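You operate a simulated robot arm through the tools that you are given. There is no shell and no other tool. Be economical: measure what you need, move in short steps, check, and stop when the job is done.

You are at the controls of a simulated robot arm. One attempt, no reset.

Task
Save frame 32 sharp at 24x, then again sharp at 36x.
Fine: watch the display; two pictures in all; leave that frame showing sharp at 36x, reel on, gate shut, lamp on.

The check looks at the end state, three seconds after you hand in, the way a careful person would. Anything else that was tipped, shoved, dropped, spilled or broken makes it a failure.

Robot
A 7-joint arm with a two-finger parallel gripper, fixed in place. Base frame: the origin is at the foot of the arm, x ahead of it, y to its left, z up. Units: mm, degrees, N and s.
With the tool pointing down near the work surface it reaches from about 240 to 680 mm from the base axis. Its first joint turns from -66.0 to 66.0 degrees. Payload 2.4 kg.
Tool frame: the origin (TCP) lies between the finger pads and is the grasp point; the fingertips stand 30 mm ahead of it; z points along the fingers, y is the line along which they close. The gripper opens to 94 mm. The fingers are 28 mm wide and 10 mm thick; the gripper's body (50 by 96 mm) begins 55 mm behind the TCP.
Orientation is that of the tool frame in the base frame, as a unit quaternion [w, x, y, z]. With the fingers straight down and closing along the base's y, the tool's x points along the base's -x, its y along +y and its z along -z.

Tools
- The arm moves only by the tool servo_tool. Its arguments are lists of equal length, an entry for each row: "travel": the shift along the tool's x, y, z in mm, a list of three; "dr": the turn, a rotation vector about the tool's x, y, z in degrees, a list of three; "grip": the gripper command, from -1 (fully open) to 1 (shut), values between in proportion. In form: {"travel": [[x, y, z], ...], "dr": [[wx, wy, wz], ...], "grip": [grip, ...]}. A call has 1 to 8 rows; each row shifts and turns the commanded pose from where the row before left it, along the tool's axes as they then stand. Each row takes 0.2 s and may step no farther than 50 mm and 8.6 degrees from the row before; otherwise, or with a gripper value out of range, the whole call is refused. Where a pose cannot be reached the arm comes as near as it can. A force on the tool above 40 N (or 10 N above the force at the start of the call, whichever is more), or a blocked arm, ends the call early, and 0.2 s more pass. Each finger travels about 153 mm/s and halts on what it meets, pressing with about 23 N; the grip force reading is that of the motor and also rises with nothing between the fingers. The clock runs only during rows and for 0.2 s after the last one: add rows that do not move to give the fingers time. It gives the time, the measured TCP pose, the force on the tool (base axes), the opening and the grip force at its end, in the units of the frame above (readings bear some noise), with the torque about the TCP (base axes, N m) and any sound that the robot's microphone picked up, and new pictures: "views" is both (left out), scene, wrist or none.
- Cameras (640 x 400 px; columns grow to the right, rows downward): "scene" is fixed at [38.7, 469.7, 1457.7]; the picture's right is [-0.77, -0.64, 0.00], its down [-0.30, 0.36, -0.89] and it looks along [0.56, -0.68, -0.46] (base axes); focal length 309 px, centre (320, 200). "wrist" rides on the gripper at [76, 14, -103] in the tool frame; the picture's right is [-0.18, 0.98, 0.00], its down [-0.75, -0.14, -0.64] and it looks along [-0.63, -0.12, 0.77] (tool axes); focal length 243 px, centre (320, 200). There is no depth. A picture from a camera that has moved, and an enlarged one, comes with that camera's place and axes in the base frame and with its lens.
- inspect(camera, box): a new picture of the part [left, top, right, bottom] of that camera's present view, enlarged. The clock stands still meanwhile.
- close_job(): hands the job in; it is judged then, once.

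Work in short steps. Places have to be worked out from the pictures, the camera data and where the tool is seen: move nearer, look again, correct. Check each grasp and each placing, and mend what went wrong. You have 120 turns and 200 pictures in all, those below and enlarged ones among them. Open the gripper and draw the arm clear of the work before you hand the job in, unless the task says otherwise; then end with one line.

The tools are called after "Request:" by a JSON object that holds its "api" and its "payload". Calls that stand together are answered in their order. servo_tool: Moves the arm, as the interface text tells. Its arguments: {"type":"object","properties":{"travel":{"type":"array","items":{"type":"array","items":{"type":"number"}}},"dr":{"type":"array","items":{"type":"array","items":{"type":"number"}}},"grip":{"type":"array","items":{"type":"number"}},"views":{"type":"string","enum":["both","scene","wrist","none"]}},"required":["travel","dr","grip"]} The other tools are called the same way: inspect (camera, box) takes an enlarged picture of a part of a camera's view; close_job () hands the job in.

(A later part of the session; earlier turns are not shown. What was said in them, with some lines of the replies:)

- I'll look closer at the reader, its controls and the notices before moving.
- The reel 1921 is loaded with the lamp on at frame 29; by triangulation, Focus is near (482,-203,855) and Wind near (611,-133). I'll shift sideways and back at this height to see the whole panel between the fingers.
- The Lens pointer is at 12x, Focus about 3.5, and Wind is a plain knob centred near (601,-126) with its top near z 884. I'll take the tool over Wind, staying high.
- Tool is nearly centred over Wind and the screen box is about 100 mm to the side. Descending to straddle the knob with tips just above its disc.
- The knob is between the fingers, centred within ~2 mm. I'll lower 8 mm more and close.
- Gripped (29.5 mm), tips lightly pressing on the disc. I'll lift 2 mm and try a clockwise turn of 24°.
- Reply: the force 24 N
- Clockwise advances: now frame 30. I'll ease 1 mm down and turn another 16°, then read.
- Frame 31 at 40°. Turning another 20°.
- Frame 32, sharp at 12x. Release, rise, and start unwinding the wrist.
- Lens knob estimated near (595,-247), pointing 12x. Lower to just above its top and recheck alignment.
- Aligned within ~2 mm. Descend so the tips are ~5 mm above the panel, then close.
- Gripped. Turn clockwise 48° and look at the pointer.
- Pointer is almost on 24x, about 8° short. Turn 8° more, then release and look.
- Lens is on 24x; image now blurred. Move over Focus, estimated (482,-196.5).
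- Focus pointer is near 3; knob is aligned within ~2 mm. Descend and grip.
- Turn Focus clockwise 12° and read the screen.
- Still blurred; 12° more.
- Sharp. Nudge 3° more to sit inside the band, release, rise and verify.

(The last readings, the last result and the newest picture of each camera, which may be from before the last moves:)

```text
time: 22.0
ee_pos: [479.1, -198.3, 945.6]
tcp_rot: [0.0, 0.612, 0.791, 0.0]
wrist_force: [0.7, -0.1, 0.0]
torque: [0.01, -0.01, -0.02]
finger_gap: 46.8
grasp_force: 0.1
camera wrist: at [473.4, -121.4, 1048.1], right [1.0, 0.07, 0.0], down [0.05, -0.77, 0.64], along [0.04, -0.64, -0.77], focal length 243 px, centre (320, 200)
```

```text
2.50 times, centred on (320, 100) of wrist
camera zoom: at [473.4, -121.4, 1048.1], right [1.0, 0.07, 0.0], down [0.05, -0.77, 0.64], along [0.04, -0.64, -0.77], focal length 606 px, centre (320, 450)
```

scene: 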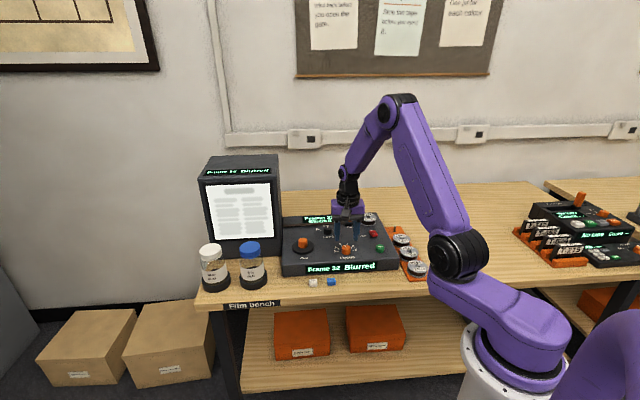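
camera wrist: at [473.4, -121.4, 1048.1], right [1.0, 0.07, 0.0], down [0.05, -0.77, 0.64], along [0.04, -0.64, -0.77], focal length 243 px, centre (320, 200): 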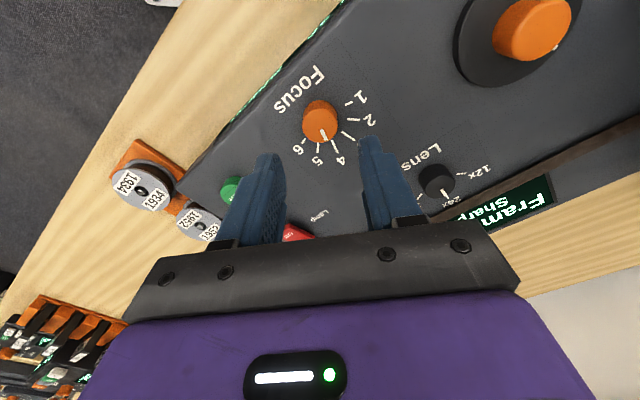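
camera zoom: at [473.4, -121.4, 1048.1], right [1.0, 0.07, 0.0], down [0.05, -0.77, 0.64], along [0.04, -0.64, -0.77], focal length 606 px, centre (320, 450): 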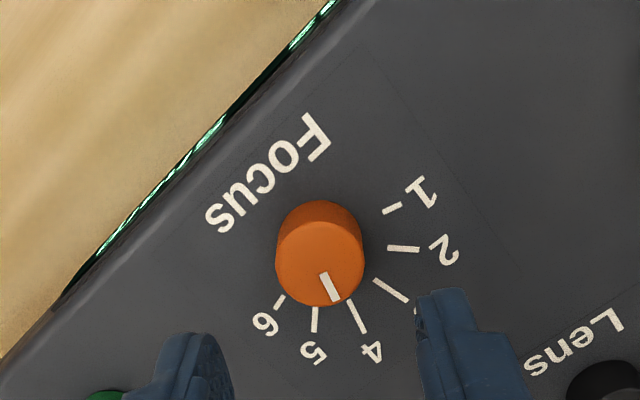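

Focus holds sharp at 24x (~4.1). Move over the Save button (est. (392,-270)), shutting the fingers.

Request:
{"api": "servo_tool", "payload": {"travel": [[-16, -34, 0], [-16, -34, 0], [-16, -34, 0], [0, 0, 0], [0, 0, 0], [0, 0, 0], [0, 0, 0], [0, 0, 0]], "dr": [[0, 0, 0], [0, 0, 0], [0, 0, 0], [0, 0, -8.5], [0, 0, -8.5], [0, 0, -8.5], [0, 0, -8.5], [0, 0, 0]], "grip": [1, 1, 1, 1, 1, 1, 1, 1]}}

Request:
{"api": "inspect", "payload": {"camera": "wrist", "box": [220, 40, 420, 200]}}

Request:
{"api": "inspect", "payload": {"camera": "scene", "box": [300, 180, 420, 280]}}

```text
time: 23.8
ee_pos: [392.5, -269.8, 945.2]
tcp_rot: [0.0, 0.353, 0.936, 0.001]
wrist_force: [0.3, -0.1, -0.6]
torque: [0.0, 0.01, 0.0]
finger_gap: 0.1
grasp_force: 23.4
camera wrist: at [344.2, -209.5, 1047.7], right [0.79, 0.62, 0.0], down [0.47, -0.6, 0.64], along [0.4, -0.51, -0.77], focal length 243 px, centre (320, 200)
```

scene: 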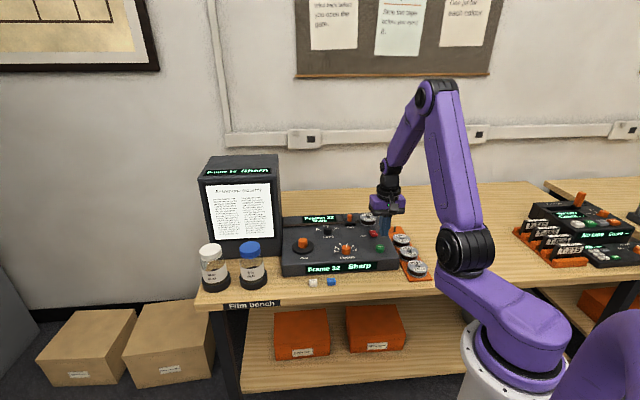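
wrist: 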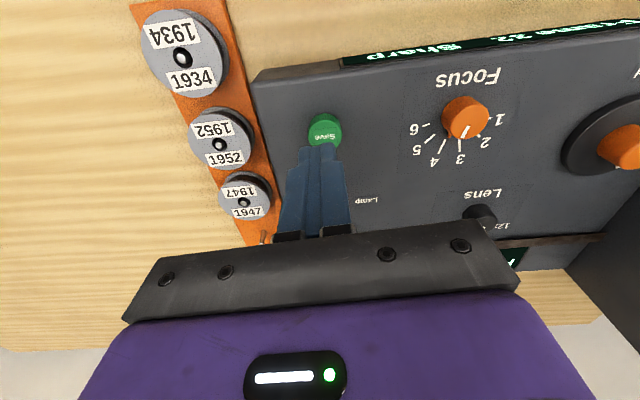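

```text
2.50 times, centred on (320, 120) of wrist
camera zoom: at [344.2, -209.5, 1047.7], right [0.79, 0.62, 0.0], down [0.47, -0.6, 0.64], along [0.4, -0.51, -0.77], focal length 606 px, centre (320, 400)
```

zoom: 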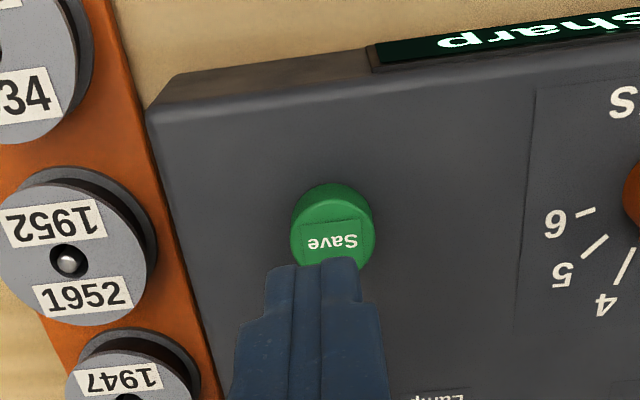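

```text
4.00 times, centred on (360, 230) of scene
camera zoom: at [38.7, 469.7, 1457.7], right [-0.77, -0.64, 0.0], down [-0.3, 0.36, -0.89], along [0.56, -0.68, -0.46], focal length 1235 px, centre (160, 80)
```

zoom: 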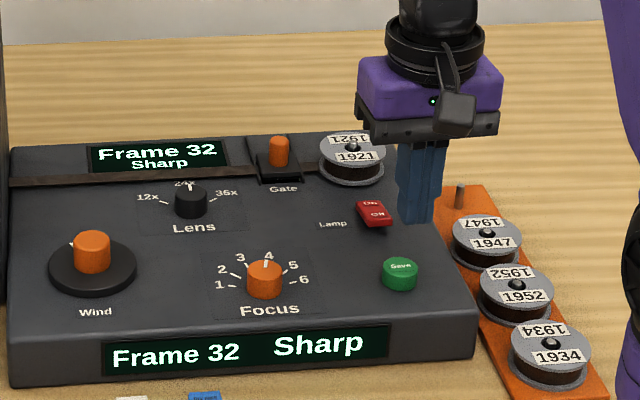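

Save reads nearer (401,-274). Correct and lower to just above it, then recheck.

Request:
{"api": "servo_tool", "payload": {"travel": [[-9.4, 2.9, 0], [0, 0, 20], [0, 0, 17], [0, 0, 0]], "dr": [[0, 0, 0], [0, 0, 0], [0, 0, 0], [0, 0, 0]], "grip": [1, 1, 1, 1], "views": "none"}}

Request:
{"api": "inspect", "payload": {"camera": "wrist", "box": [240, 80, 400, 220]}}

Request:
{"api": "inspect", "payload": {"camera": "scene", "box": [340, 210, 410, 270]}}

```text
time: 24.8
ee_pos: [402.0, -274.0, 909.5]
tcp_rot: [-0.001, 0.353, 0.935, 0.0]
wrist_force: [0.3, -0.2, 0.3]
torque: [0.0, 0.0, 0.03]
finger_gap: 0.0
grasp_force: 23.0
```

```text
2.86 times, centred on (320, 150) of wrist
camera zoom: at [353.5, -213.6, 1010.7], right [0.79, 0.61, 0.0], down [0.47, -0.61, 0.64], along [0.39, -0.51, -0.77], focal length 693 px, centre (320, 343)
```

zoom: 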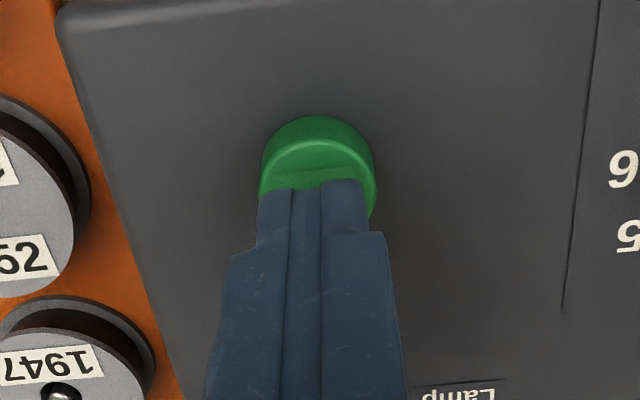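

```text
6.67 times, centred on (375, 240) of scene
camera zoom: at [38.7, 469.7, 1457.7], right [-0.77, -0.64, 0.0], down [-0.3, 0.36, -0.89], along [0.56, -0.68, -0.46], focal length 2058 px, centre (-47, -67)
```

zoom: 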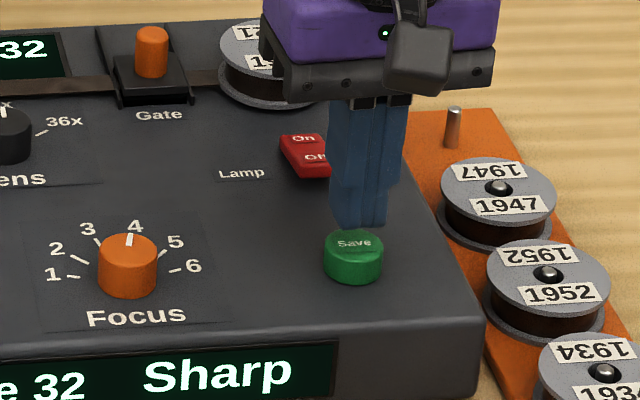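

Tip is over the button, ~12 mm above. Lower slowly until it clicks.

Request:
{"api": "servo_tool", "payload": {"travel": [[0, 1, 4], [0, 0, 3], [0, 0, 2], [0, 0, 0]], "dr": [[0, 0, 0], [0, 0, 0], [0, 0, 0], [0, 0, 0]], "grip": [1, 1, 1, 1], "views": "none"}}

```text
time: 25.8
ee_pos: [402.4, -273.7, 897.6]
tcp_rot: [0.0, 0.354, 0.935, 0.0]
wrist_force: [-0.2, 0.1, 0.0]
torque: [-0.01, 0.01, 0.02]
finger_gap: 0.2
grasp_force: 23.1
```

No contact yet at tip z 868; continue down 4 mm.

Request:
{"api": "servo_tool", "payload": {"travel": [[0, 0, 2], [0, 0, 2], [0, 0, 0]], "dr": [[0, 0, 0], [0, 0, 0], [0, 0, 0]], "grip": [1, 1, 1], "views": "none"}}

Request:
{"api": "inspect", "payload": {"camera": "scene", "box": [270, 200, 410, 280]}}

```text
time: 26.6
ee_pos: [401.7, -273.6, 895.4]
tcp_rot: [0.0, 0.354, 0.935, -0.001]
wrist_force: [-0.4, -1.0, 0.1]
torque: [0.0, -0.01, 0.01]
finger_gap: 0.0
grasp_force: 22.8
```

```text
4.57 times, centred on (340, 240) of scene
camera zoom: at [38.7, 469.7, 1457.7], right [-0.77, -0.64, 0.0], down [-0.3, 0.36, -0.89], along [0.56, -0.68, -0.46], focal length 1411 px, centre (229, 17)
```

zoom: 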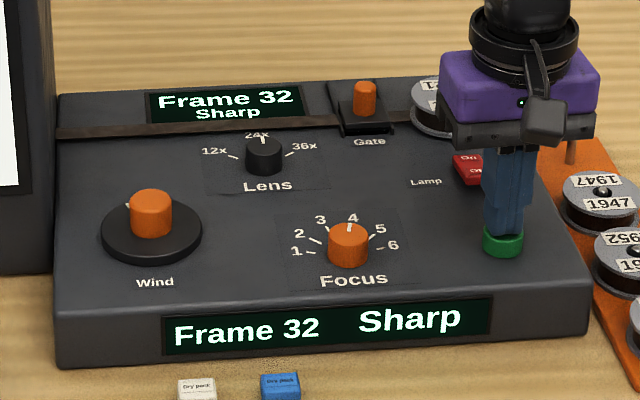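

Tip is almost touching the button. Two more 1.5 mm steps.

Request:
{"api": "servo_tool", "payload": {"travel": [[0, 0, 1.5], [0, 0, 1.5], [0, 0, 0]], "dr": [[0, 0, 0], [0, 0, 0], [0, 0, 0]], "grip": [1, 1, 1], "views": "none"}}

```text
time: 27.4
ee_pos: [403.4, -273.7, 893.5]
tcp_rot: [0.0, 0.355, 0.935, 0.0]
wrist_force: [0.0, 0.1, 1.2]
torque: [-0.01, 0.02, 0.02]
finger_gap: 0.0
grasp_force: 22.8
```

Request:
{"api": "servo_tool", "payload": {"travel": [[0, 0, 1.5], [0, 0, 1.5], [0, 0, 0]], "dr": [[0, 0, 0], [0, 0, 0], [0, 0, 0]], "grip": [1, 1, 1], "views": "none"}}

Request:
{"api": "inspect", "payload": {"camera": "scene", "box": [190, 150, 400, 280]}}

```text
time: 28.2
ee_pos: [403.5, -272.4, 889.9]
tcp_rot: [0.002, 0.355, 0.935, 0.0]
wrist_force: [1.3, -1.2, 4.1]
torque: [-0.05, -0.04, 0.02]
finger_gap: 0.0
grasp_force: 23.2
heard: click
```

```text
3.05 times, centred on (295, 215) of scene
camera zoom: at [38.6, 469.7, 1457.7], right [-0.77, -0.64, 0.0], down [-0.3, 0.36, -0.89], along [0.56, -0.68, -0.46], focal length 941 px, centre (396, 154)
```

zoom: 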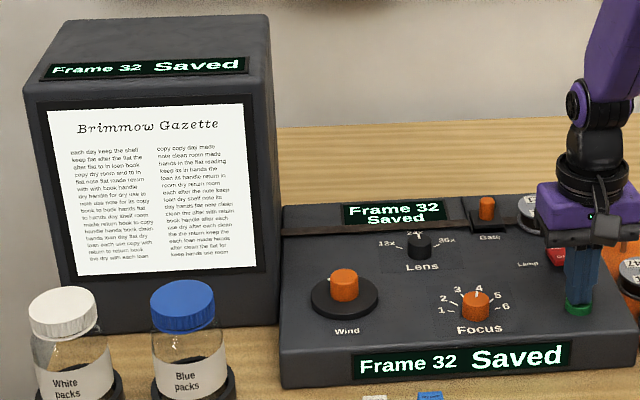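

Saved with a click. Rise straight up, then go back over Lens.

Request:
{"api": "servo_tool", "payload": {"travel": [[0, 0, -30], [0, 0, -32], [-31.7, 37.2, 0], [-31.7, 37.2, 0], [-31.7, 37.2, 0], [-31.7, 37.1, 0], [0, 0, 0], [0, 0, 0]], "dr": [[0, 0, 0], [0, 0, 0], [0, 0, 0], [0, 0, 0], [0, 0, 0], [0, 0, 0], [0, 0, 0], [0, 0, 0]], "grip": [1, 1, 1, 1, 0, 0, 0, 0], "views": "scene"}}

Request:
{"api": "inspect", "payload": {"camera": "wrist", "box": [220, 20, 420, 180]}}

```text
time: 30.0
ee_pos: [596.5, -244.5, 952.2]
tcp_rot: [0.0, 0.354, 0.935, 0.0]
wrist_force: [0.1, -0.2, -1.0]
torque: [-0.01, 0.01, -0.01]
finger_gap: 47.1
grasp_force: 0.0
```

scene: 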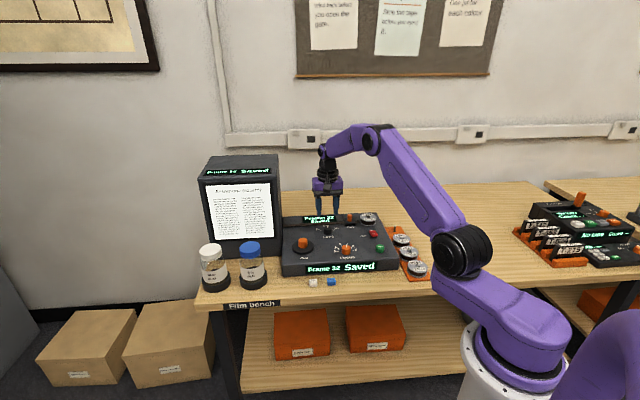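

```text
2.50 times, centred on (320, 100) of wrist
camera zoom: at [547.6, -185.8, 1054.1], right [0.79, 0.61, 0.0], down [0.47, -0.61, 0.64], along [0.39, -0.51, -0.77], focal length 606 px, centre (320, 450)
```

zoom: 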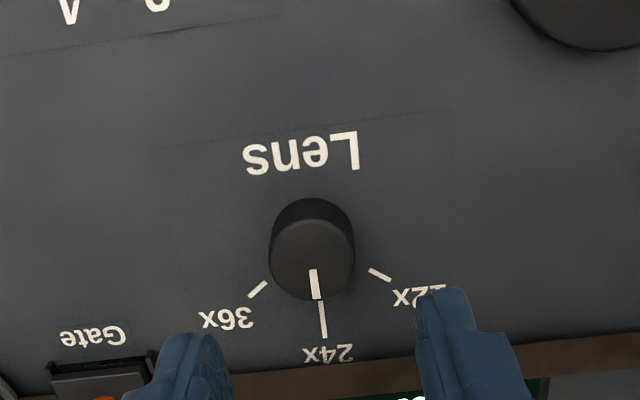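

Nicely square to the pointer. Descend and grip Lens.

Request:
{"api": "servo_tool", "payload": {"travel": [[0, -1.5, 22], [0, 0, 22], [0, 0, 22], [0, 0, 0], [0, 0, 0], [0, 0, 0]], "dr": [[0, 0, 0], [0, 0, 0], [0, 0, 0], [0, 0, 0], [0, 0, 0], [0, 0, 0]], "grip": [0, 0, 0, 0, 0.7, 0.7], "views": "wrist"}}

```text
time: 31.4
ee_pos: [594.8, -247.5, 885.9]
tcp_rot: [0.001, 0.355, 0.935, 0.0]
wrist_force: [-1.6, -2.0, -0.4]
torque: [-0.06, -0.03, 0.02]
finger_gap: 27.2
grasp_force: 45.0
camera wrist: at [546.2, -187.8, 988.1], right [0.79, 0.61, 0.0], down [0.47, -0.61, 0.64], along [0.39, -0.51, -0.77], focal length 243 px, centre (320, 200)
```

wrist: 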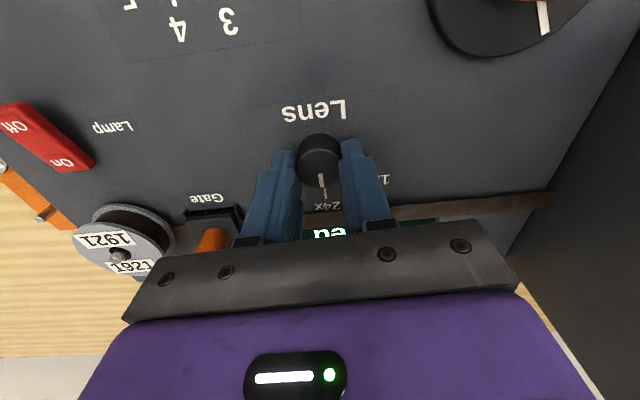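

Gripped. Turn clockwise 56° to 36x.

Request:
{"api": "servo_tool", "payload": {"travel": [[0, 0, 0], [0, 0, 0], [0, 0, 0], [0, 0, 0], [0, 0, 0], [0, 0, 0], [0, 0, 0], [0, 0, 0]], "dr": [[0, 0, 8], [0, 0, 8], [0, 0, 8], [0, 0, 8], [0, 0, 8], [0, 0, 8], [0, 0, 7], [0, 0, 0]], "grip": [0.7, 0.7, 0.7, 0.7, 0.7, 0.7, 0.7, 0.7], "views": "wrist"}}

Request:
{"api": "inspect", "payload": {"camera": "wrist", "box": [240, 100, 400, 220]}}

Request:
{"api": "inspect", "payload": {"camera": "scene", "box": [190, 150, 400, 280]}}

```text
time: 33.2
ee_pos: [593.9, -249.2, 886.2]
tcp_rot: [-0.001, 0.747, 0.665, 0.0]
wrist_force: [-17.9, -7.4, 13.9]
torque: [0.27, 0.53, 0.04]
finger_gap: 27.3
grasp_force: 44.9
camera wrist: at [616.2, -175.3, 988.1], right [0.95, -0.3, 0.0], down [-0.23, -0.73, 0.64], along [-0.19, -0.61, -0.77], focal length 243 px, centre (320, 200)
```

wrist: 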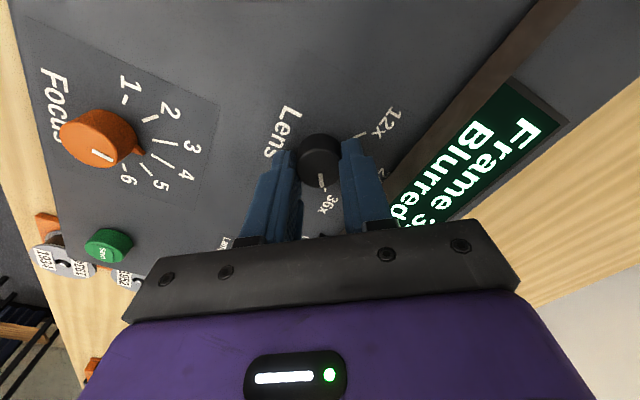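

```text
3.33 times, centred on (320, 160) of wrist
camera zoom: at [616.2, -175.3, 988.1], right [0.95, -0.3, 0.0], down [-0.23, -0.73, 0.64], along [-0.19, -0.61, -0.77], focal length 809 px, centre (320, 333)
```

zoom: 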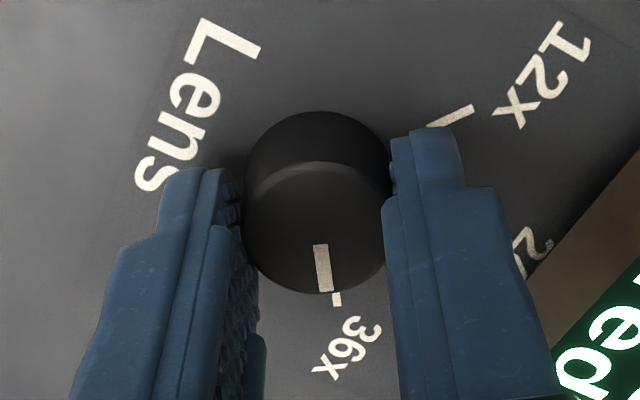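

```text
3.05 times, centred on (295, 215) of scene
camera zoom: at [38.0, 469.6, 1457.7], right [-0.77, -0.64, 0.0], down [-0.29, 0.36, -0.89], along [0.56, -0.68, -0.46], focal length 941 px, centre (396, 154)
```

zoom: 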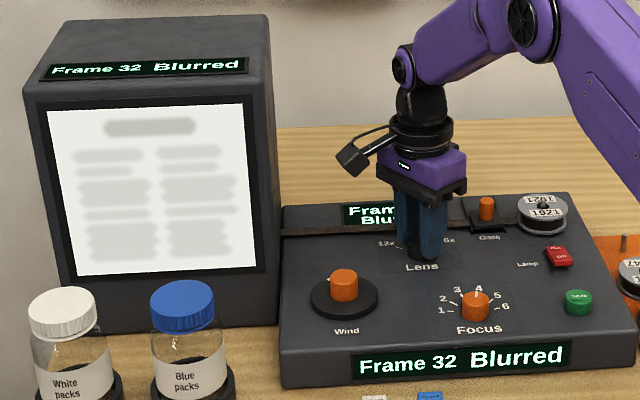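

Lens is on 36x. Release, rise and unwind the wrist to about 62°.

Request:
{"api": "servo_tool", "payload": {"travel": [[0, 0, 0], [0, 0, 0], [0, 0, -31], [0, 0, -31], [0, 0, 0], [0, 0, 0], [0, 0, 0], [0, 0, 0]], "dr": [[0, 0, 0], [0, 0, 0], [0, 0, 0], [0, 0, 0], [0, 0, -8.5], [0, 0, -8.5], [0, 0, -8.5], [0, 0, -8.5]], "grip": [0, 0, 0, 0, 0, 0, 0, 0], "views": "none"}}

Request:
{"api": "inspect", "payload": {"camera": "scene", "box": [280, 190, 400, 270]}}

```text
time: 35.0
ee_pos: [596.1, -246.1, 946.9]
tcp_rot: [0.001, 0.518, 0.855, 0.0]
wrist_force: [0.7, 0.2, 1.1]
torque: [-0.02, 0.02, 0.01]
finger_gap: 47.0
grasp_force: 0.0
```

```text
5.00 times, centred on (340, 230) of scene
camera zoom: at [38.7, 469.7, 1457.7], right [-0.77, -0.64, 0.0], down [-0.3, 0.36, -0.89], along [0.56, -0.68, -0.46], focal length 1543 px, centre (220, 50)
```

zoom: 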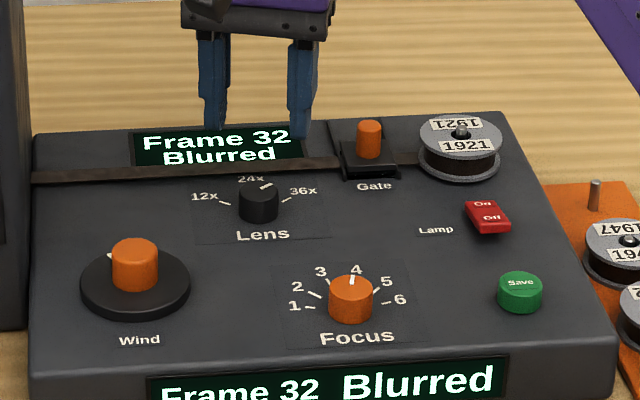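

Lens at 36x, frame still 32. Move over Focus (480,-198) and descend onto it, gripper open.

Request:
{"api": "servo_tool", "payload": {"travel": [[32.1, -26.9, 0], [32.1, -26.9, 0], [32, -26.8, 0], [0, 0, 20], [0, 0, 0]], "dr": [[0, 0, 0], [0, 0, 0], [0, 0, 0], [0, 0, 0], [0, 0, 0]], "grip": [0, 0, 0, 0, 0], "views": "none"}}

Request:
{"api": "inspect", "payload": {"camera": "wrist", "box": [220, 60, 420, 220]}}

```text
time: 36.2
ee_pos: [478.7, -198.8, 926.8]
tcp_rot: [0.0, 0.518, 0.855, 0.0]
wrist_force: [0.3, -0.2, 0.5]
torque: [-0.01, 0.02, 0.0]
finger_gap: 46.7
grasp_force: 0.0
```

```text
2.50 times, centred on (320, 140) of wrist
camera zoom: at [456.0, -125.6, 1029.2], right [0.96, 0.29, 0.0], down [0.22, -0.73, 0.64], along [0.19, -0.61, -0.77], focal length 606 px, centre (320, 350)
```

zoom: 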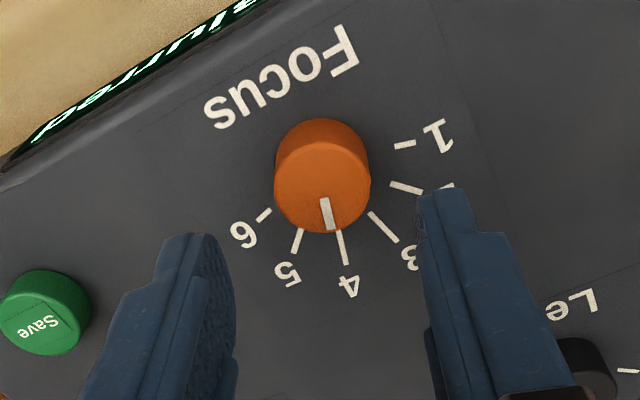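

Square to the pointer. Descend, grip, and turn 12° clockwise.

Request:
{"api": "servo_tool", "payload": {"travel": [[0, 0, 21], [0, 0, 20], [0, 0, 0], [0, 0, 0], [0, 0, 0], [0, 0, 0], [0, 0, 0], [0, 0, 0]], "dr": [[0, 0, 0], [0, 0, 0], [0, 0, 0], [0, 0, 0], [0, 0, 0], [0, 0, 6], [0, 0, 6], [0, 0, 0]], "grip": [0, 0, 0, 0.7, 0.7, 0.7, 0.7, 0.7], "views": "none"}}

Request:
{"api": "inspect", "payload": {"camera": "scene", "box": [190, 150, 400, 280]}}

```text
time: 38.0
ee_pos: [481.1, -198.7, 886.5]
tcp_rot: [0.001, 0.606, 0.795, 0.0]
wrist_force: [8.9, 0.7, -9.9]
torque: [-0.75, -0.52, 0.0]
finger_gap: 27.1
grasp_force: 45.0
```

```text
3.05 times, centred on (295, 215) of scene
camera zoom: at [39.1, 469.7, 1457.7], right [-0.77, -0.64, 0.0], down [-0.3, 0.36, -0.89], along [0.56, -0.68, -0.46], focal length 941 px, centre (396, 154)
```

zoom: 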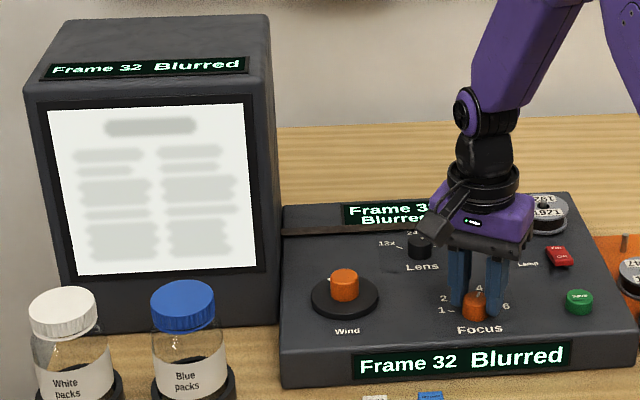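

Still blurred; another 10°.

Request:
{"api": "servo_tool", "payload": {"travel": [[0, 0, 0], [0, 0, 0], [0, 0, 0]], "dr": [[0, 0, 5], [0, 0, 5], [0, 0, 0]], "grip": [0.7, 0.7, 0.7], "views": "none"}}

Request:
{"api": "inspect", "payload": {"camera": "scene", "box": [190, 150, 400, 280]}}

```text
time: 38.8
ee_pos: [479.7, -199.1, 887.7]
tcp_rot: [0.0, 0.673, 0.74, -0.001]
wrist_force: [10.7, -0.8, -6.7]
torque: [-0.29, -0.35, -0.04]
finger_gap: 27.5
grasp_force: 45.1
```

```text
3.05 times, centred on (295, 215) of scene
camera zoom: at [39.0, 469.7, 1457.7], right [-0.77, -0.64, 0.0], down [-0.3, 0.36, -0.89], along [0.56, -0.68, -0.46], focal length 941 px, centre (396, 154)
```

zoom: 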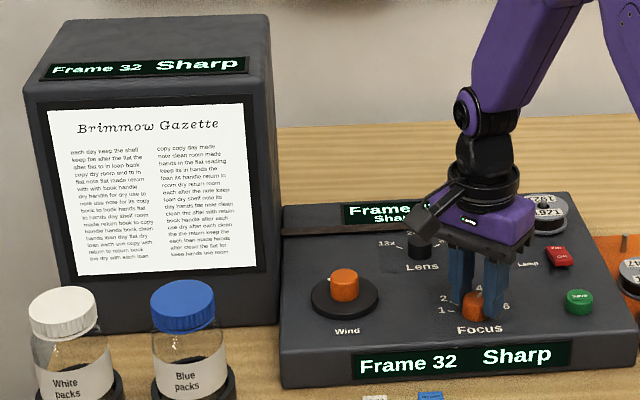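

Sharp at 36x. Nudge 2.5°, release, rise and unwind some.

Request:
{"api": "servo_tool", "payload": {"travel": [[0, 0, 0], [0, 0, 0], [0, 0, 0], [0, 0, 0], [0, 0, -30], [0, 0, -30], [0, 0, 0], [0, 0, 0]], "dr": [[0, 0, 2.5], [0, 0, 0], [0, 0, 0], [0, 0, 0], [0, 0, 0], [0, 0, 0], [0, 0, -8.5], [0, 0, -8.5]], "grip": [0.7, 0.7, 0, 0, 0, 0, 0.5, 1], "views": "none"}}

Request:
{"api": "inspect", "payload": {"camera": "scene", "box": [190, 150, 400, 280]}}

```text
time: 40.6
ee_pos: [478.7, -198.4, 946.5]
tcp_rot: [0.0, 0.573, 0.819, 0.0]
wrist_force: [-0.2, 0.2, -0.3]
torque: [0.0, -0.02, 0.04]
finger_gap: 0.1
grasp_force: 22.8
```

```text
3.05 times, centred on (295, 215) of scene
camera zoom: at [38.7, 469.7, 1457.7], right [-0.77, -0.64, 0.0], down [-0.3, 0.36, -0.89], along [0.56, -0.68, -0.46], focal length 941 px, centre (396, 154)
```

zoom: 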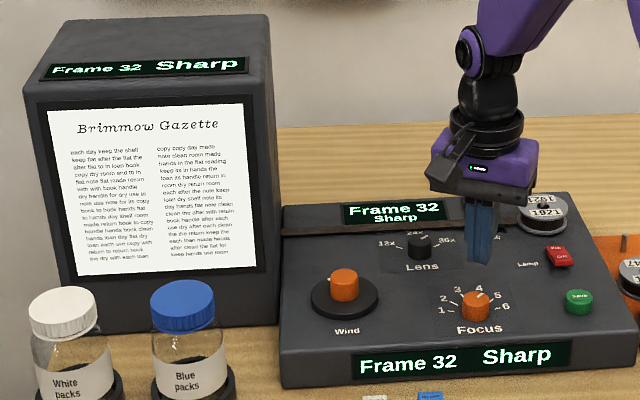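

Holds sharp at 36x. Move over Save at (402.5,-273).

Request:
{"api": "servo_tool", "payload": {"travel": [[-14.6, -32.4, 0], [-14.6, -32.4, 0], [-14.7, -32.4, 0], [0, 0, 0], [0, 0, 0], [0, 0, 0], [0, 0, 36], [0, 0, 0]], "dr": [[0, 0, 0], [0, 0, 0], [0, 0, 0], [0, 0, -8.5], [0, 0, -8.5], [0, 0, -8.5], [0, 0, 0], [0, 0, 0]], "grip": [1, 1, 1, 1, 1, 1, 1, 1], "views": "none"}}

Request:
{"api": "inspect", "payload": {"camera": "wrist", "box": [240, 80, 400, 220]}}

Request:
{"api": "inspect", "payload": {"camera": "scene", "box": [270, 200, 410, 280]}}

```text
time: 42.4
ee_pos: [402.4, -273.8, 909.5]
tcp_rot: [0.0, 0.379, 0.926, 0.0]
wrist_force: [-0.1, 0.2, 0.2]
torque: [-0.03, 0.0, 0.0]
finger_gap: 0.2
grasp_force: 23.2
```

```text
2.86 times, centred on (320, 150) of wrist
camera zoom: at [357.0, -210.6, 1012.3], right [0.82, 0.57, 0.0], down [0.44, -0.63, 0.64], along [0.37, -0.53, -0.77], focal length 693 px, centre (320, 343)
```

zoom: 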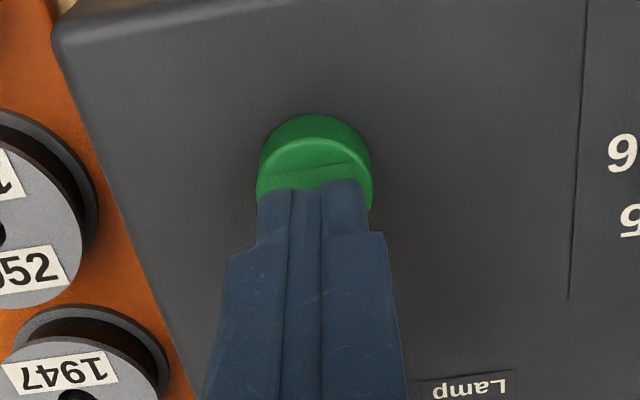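

```text
4.57 times, centred on (340, 240) of scene
camera zoom: at [38.7, 469.7, 1457.7], right [-0.77, -0.64, 0.0], down [-0.3, 0.36, -0.89], along [0.56, -0.68, -0.46], focal length 1411 px, centre (229, 17)
```

zoom: 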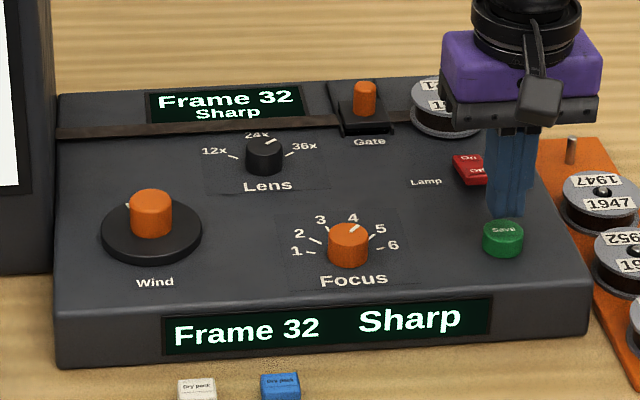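

Same place as the first press, display sharp. Descend 16 mm to just touching, then in small steps.

Request:
{"api": "servo_tool", "payload": {"travel": [[0, 0, 8], [0, 0, 6], [0, 0, 2], [0, 0, 0]], "dr": [[0, 0, 0], [0, 0, 0], [0, 0, 0], [0, 0, 0]], "grip": [1, 1, 1, 1], "views": "none"}}

```text
time: 43.4
ee_pos: [403.3, -273.7, 894.2]
tcp_rot: [0.0, 0.379, 0.926, 0.0]
wrist_force: [-0.8, 0.3, 0.7]
torque: [0.01, 0.01, 0.03]
finger_gap: 0.1
grasp_force: 23.3
```

Touching, no click yet. Press 3 mm more.

Request:
{"api": "servo_tool", "payload": {"travel": [[0, 0, 1.5], [0, 0, 1.5], [0, 0, 0]], "dr": [[0, 0, 0], [0, 0, 0], [0, 0, 0]], "grip": [1, 1, 1], "views": "none"}}

Request:
{"api": "inspect", "payload": {"camera": "scene", "box": [190, 150, 400, 280]}}

```text
time: 44.2
ee_pos: [403.1, -274.0, 891.6]
tcp_rot: [0.0, 0.379, 0.925, 0.0]
wrist_force: [-0.6, -0.9, 2.4]
torque: [-0.03, 0.02, 0.0]
finger_gap: 0.0
grasp_force: 22.8
heard: click
```

```text
3.05 times, centred on (295, 215) of scene
camera zoom: at [38.6, 469.7, 1457.7], right [-0.77, -0.64, 0.0], down [-0.3, 0.36, -0.89], along [0.56, -0.68, -0.46], focal length 941 px, centre (396, 154)
```

zoom: 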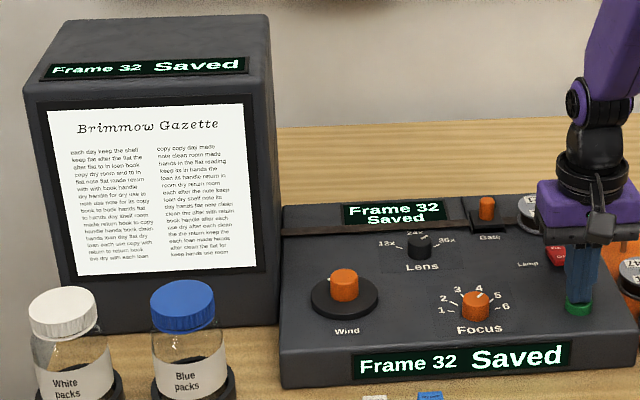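

Second picture saved. Rise straight up, clear of the panel, and open.

Request:
{"api": "servo_tool", "payload": {"travel": [[0, 0, -25], [0, 0, -45], [0, 0, -45], [0, 0, -45], [40, 0, 0], [0, 0, 0], [0, 0, 0], [0, 0, 0]], "dr": [[0, 0, 0], [0, 0, 0], [0, 0, 0], [0, 0, 0], [0, 0, 0], [0, 0, 0], [0, 0, 0], [0, 0, 0]], "grip": [1, 1, 1, 1, -1, -1, -1, -1], "views": "none"}}

Request:
{"api": "servo_tool", "payload": {"travel": [[0, 0, 0], [0, 0, 0], [0, 0, 0], [0, 0, 0], [0, 0, 0], [0, 0, 0]], "dr": [[0, 0, 0], [0, 0, 0], [0, 0, 0], [0, 0, 0], [0, 0, 0], [0, 0, 0]], "grip": [-1, -1, -1, -1, -1, -1]}}

Request:
{"api": "inspect", "payload": {"camera": "scene", "box": [190, 140, 450, 300]}}

```text
time: 46.0
ee_pos: [373.3, -244.9, 1051.6]
tcp_rot: [0.0, 0.379, 0.926, 0.0]
wrist_force: [0.1, 0.6, 0.0]
torque: [0.02, -0.01, 0.03]
finger_gap: 94.1
grasp_force: 0.0
```

```text
time: 47.4
ee_pos: [374.7, -245.7, 1052.2]
tcp_rot: [0.0, 0.379, 0.926, 0.0]
wrist_force: [-0.6, 0.1, 0.3]
torque: [0.04, -0.01, -0.01]
finger_gap: 94.0
grasp_force: 0.1
camera wrist: at [329.2, -183.0, 1153.6], right [0.82, 0.57, 0.0], down [0.44, -0.63, 0.64], along [0.37, -0.53, -0.77], focal length 243 px, centre (320, 200)
```

scene: 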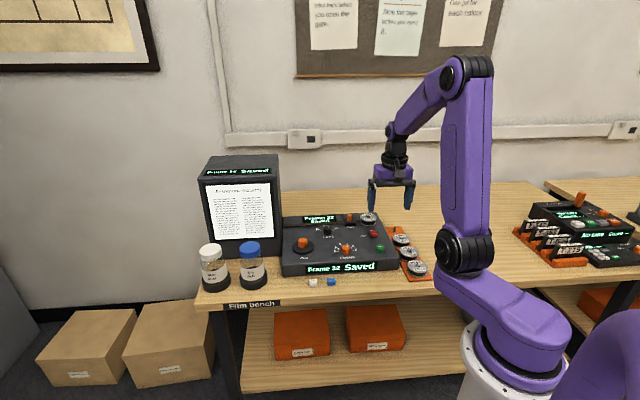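
wrist: 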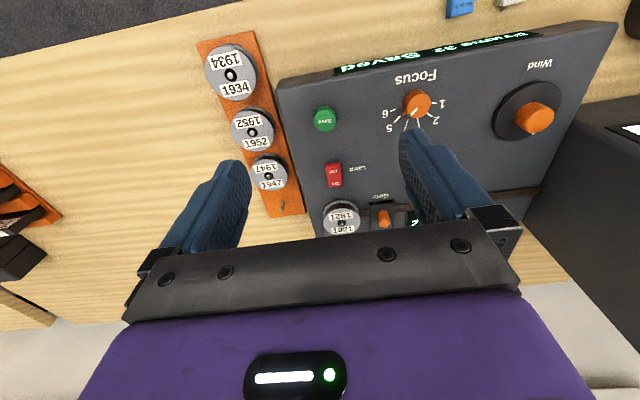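

```text
2.46 times, centred on (320, 220) of scene
camera zoom: at [38.7, 469.7, 1457.7], right [-0.77, -0.64, 0.0], down [-0.3, 0.36, -0.89], along [0.56, -0.68, -0.46], focal length 760 px, centre (320, 151)
```

zoom: 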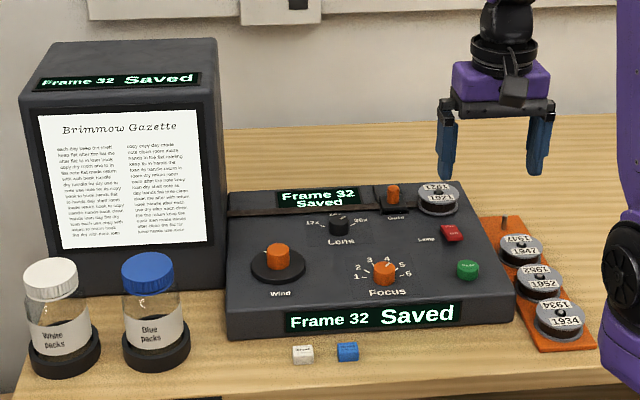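

Frame 32 is showing sharp at 36x, with the reel on, gate shut, lamp on, two saves made and nothing else disturbed. Handing in.

Request:
{"api": "close_job", "payload": {}}

```text
The job is handed in.
```

I saved frame 32 sharp at 24x and again sharp at 36x, two pictures in all. It is still showing sharp at 36x, with the reel on, the gate shut and the lamp on.
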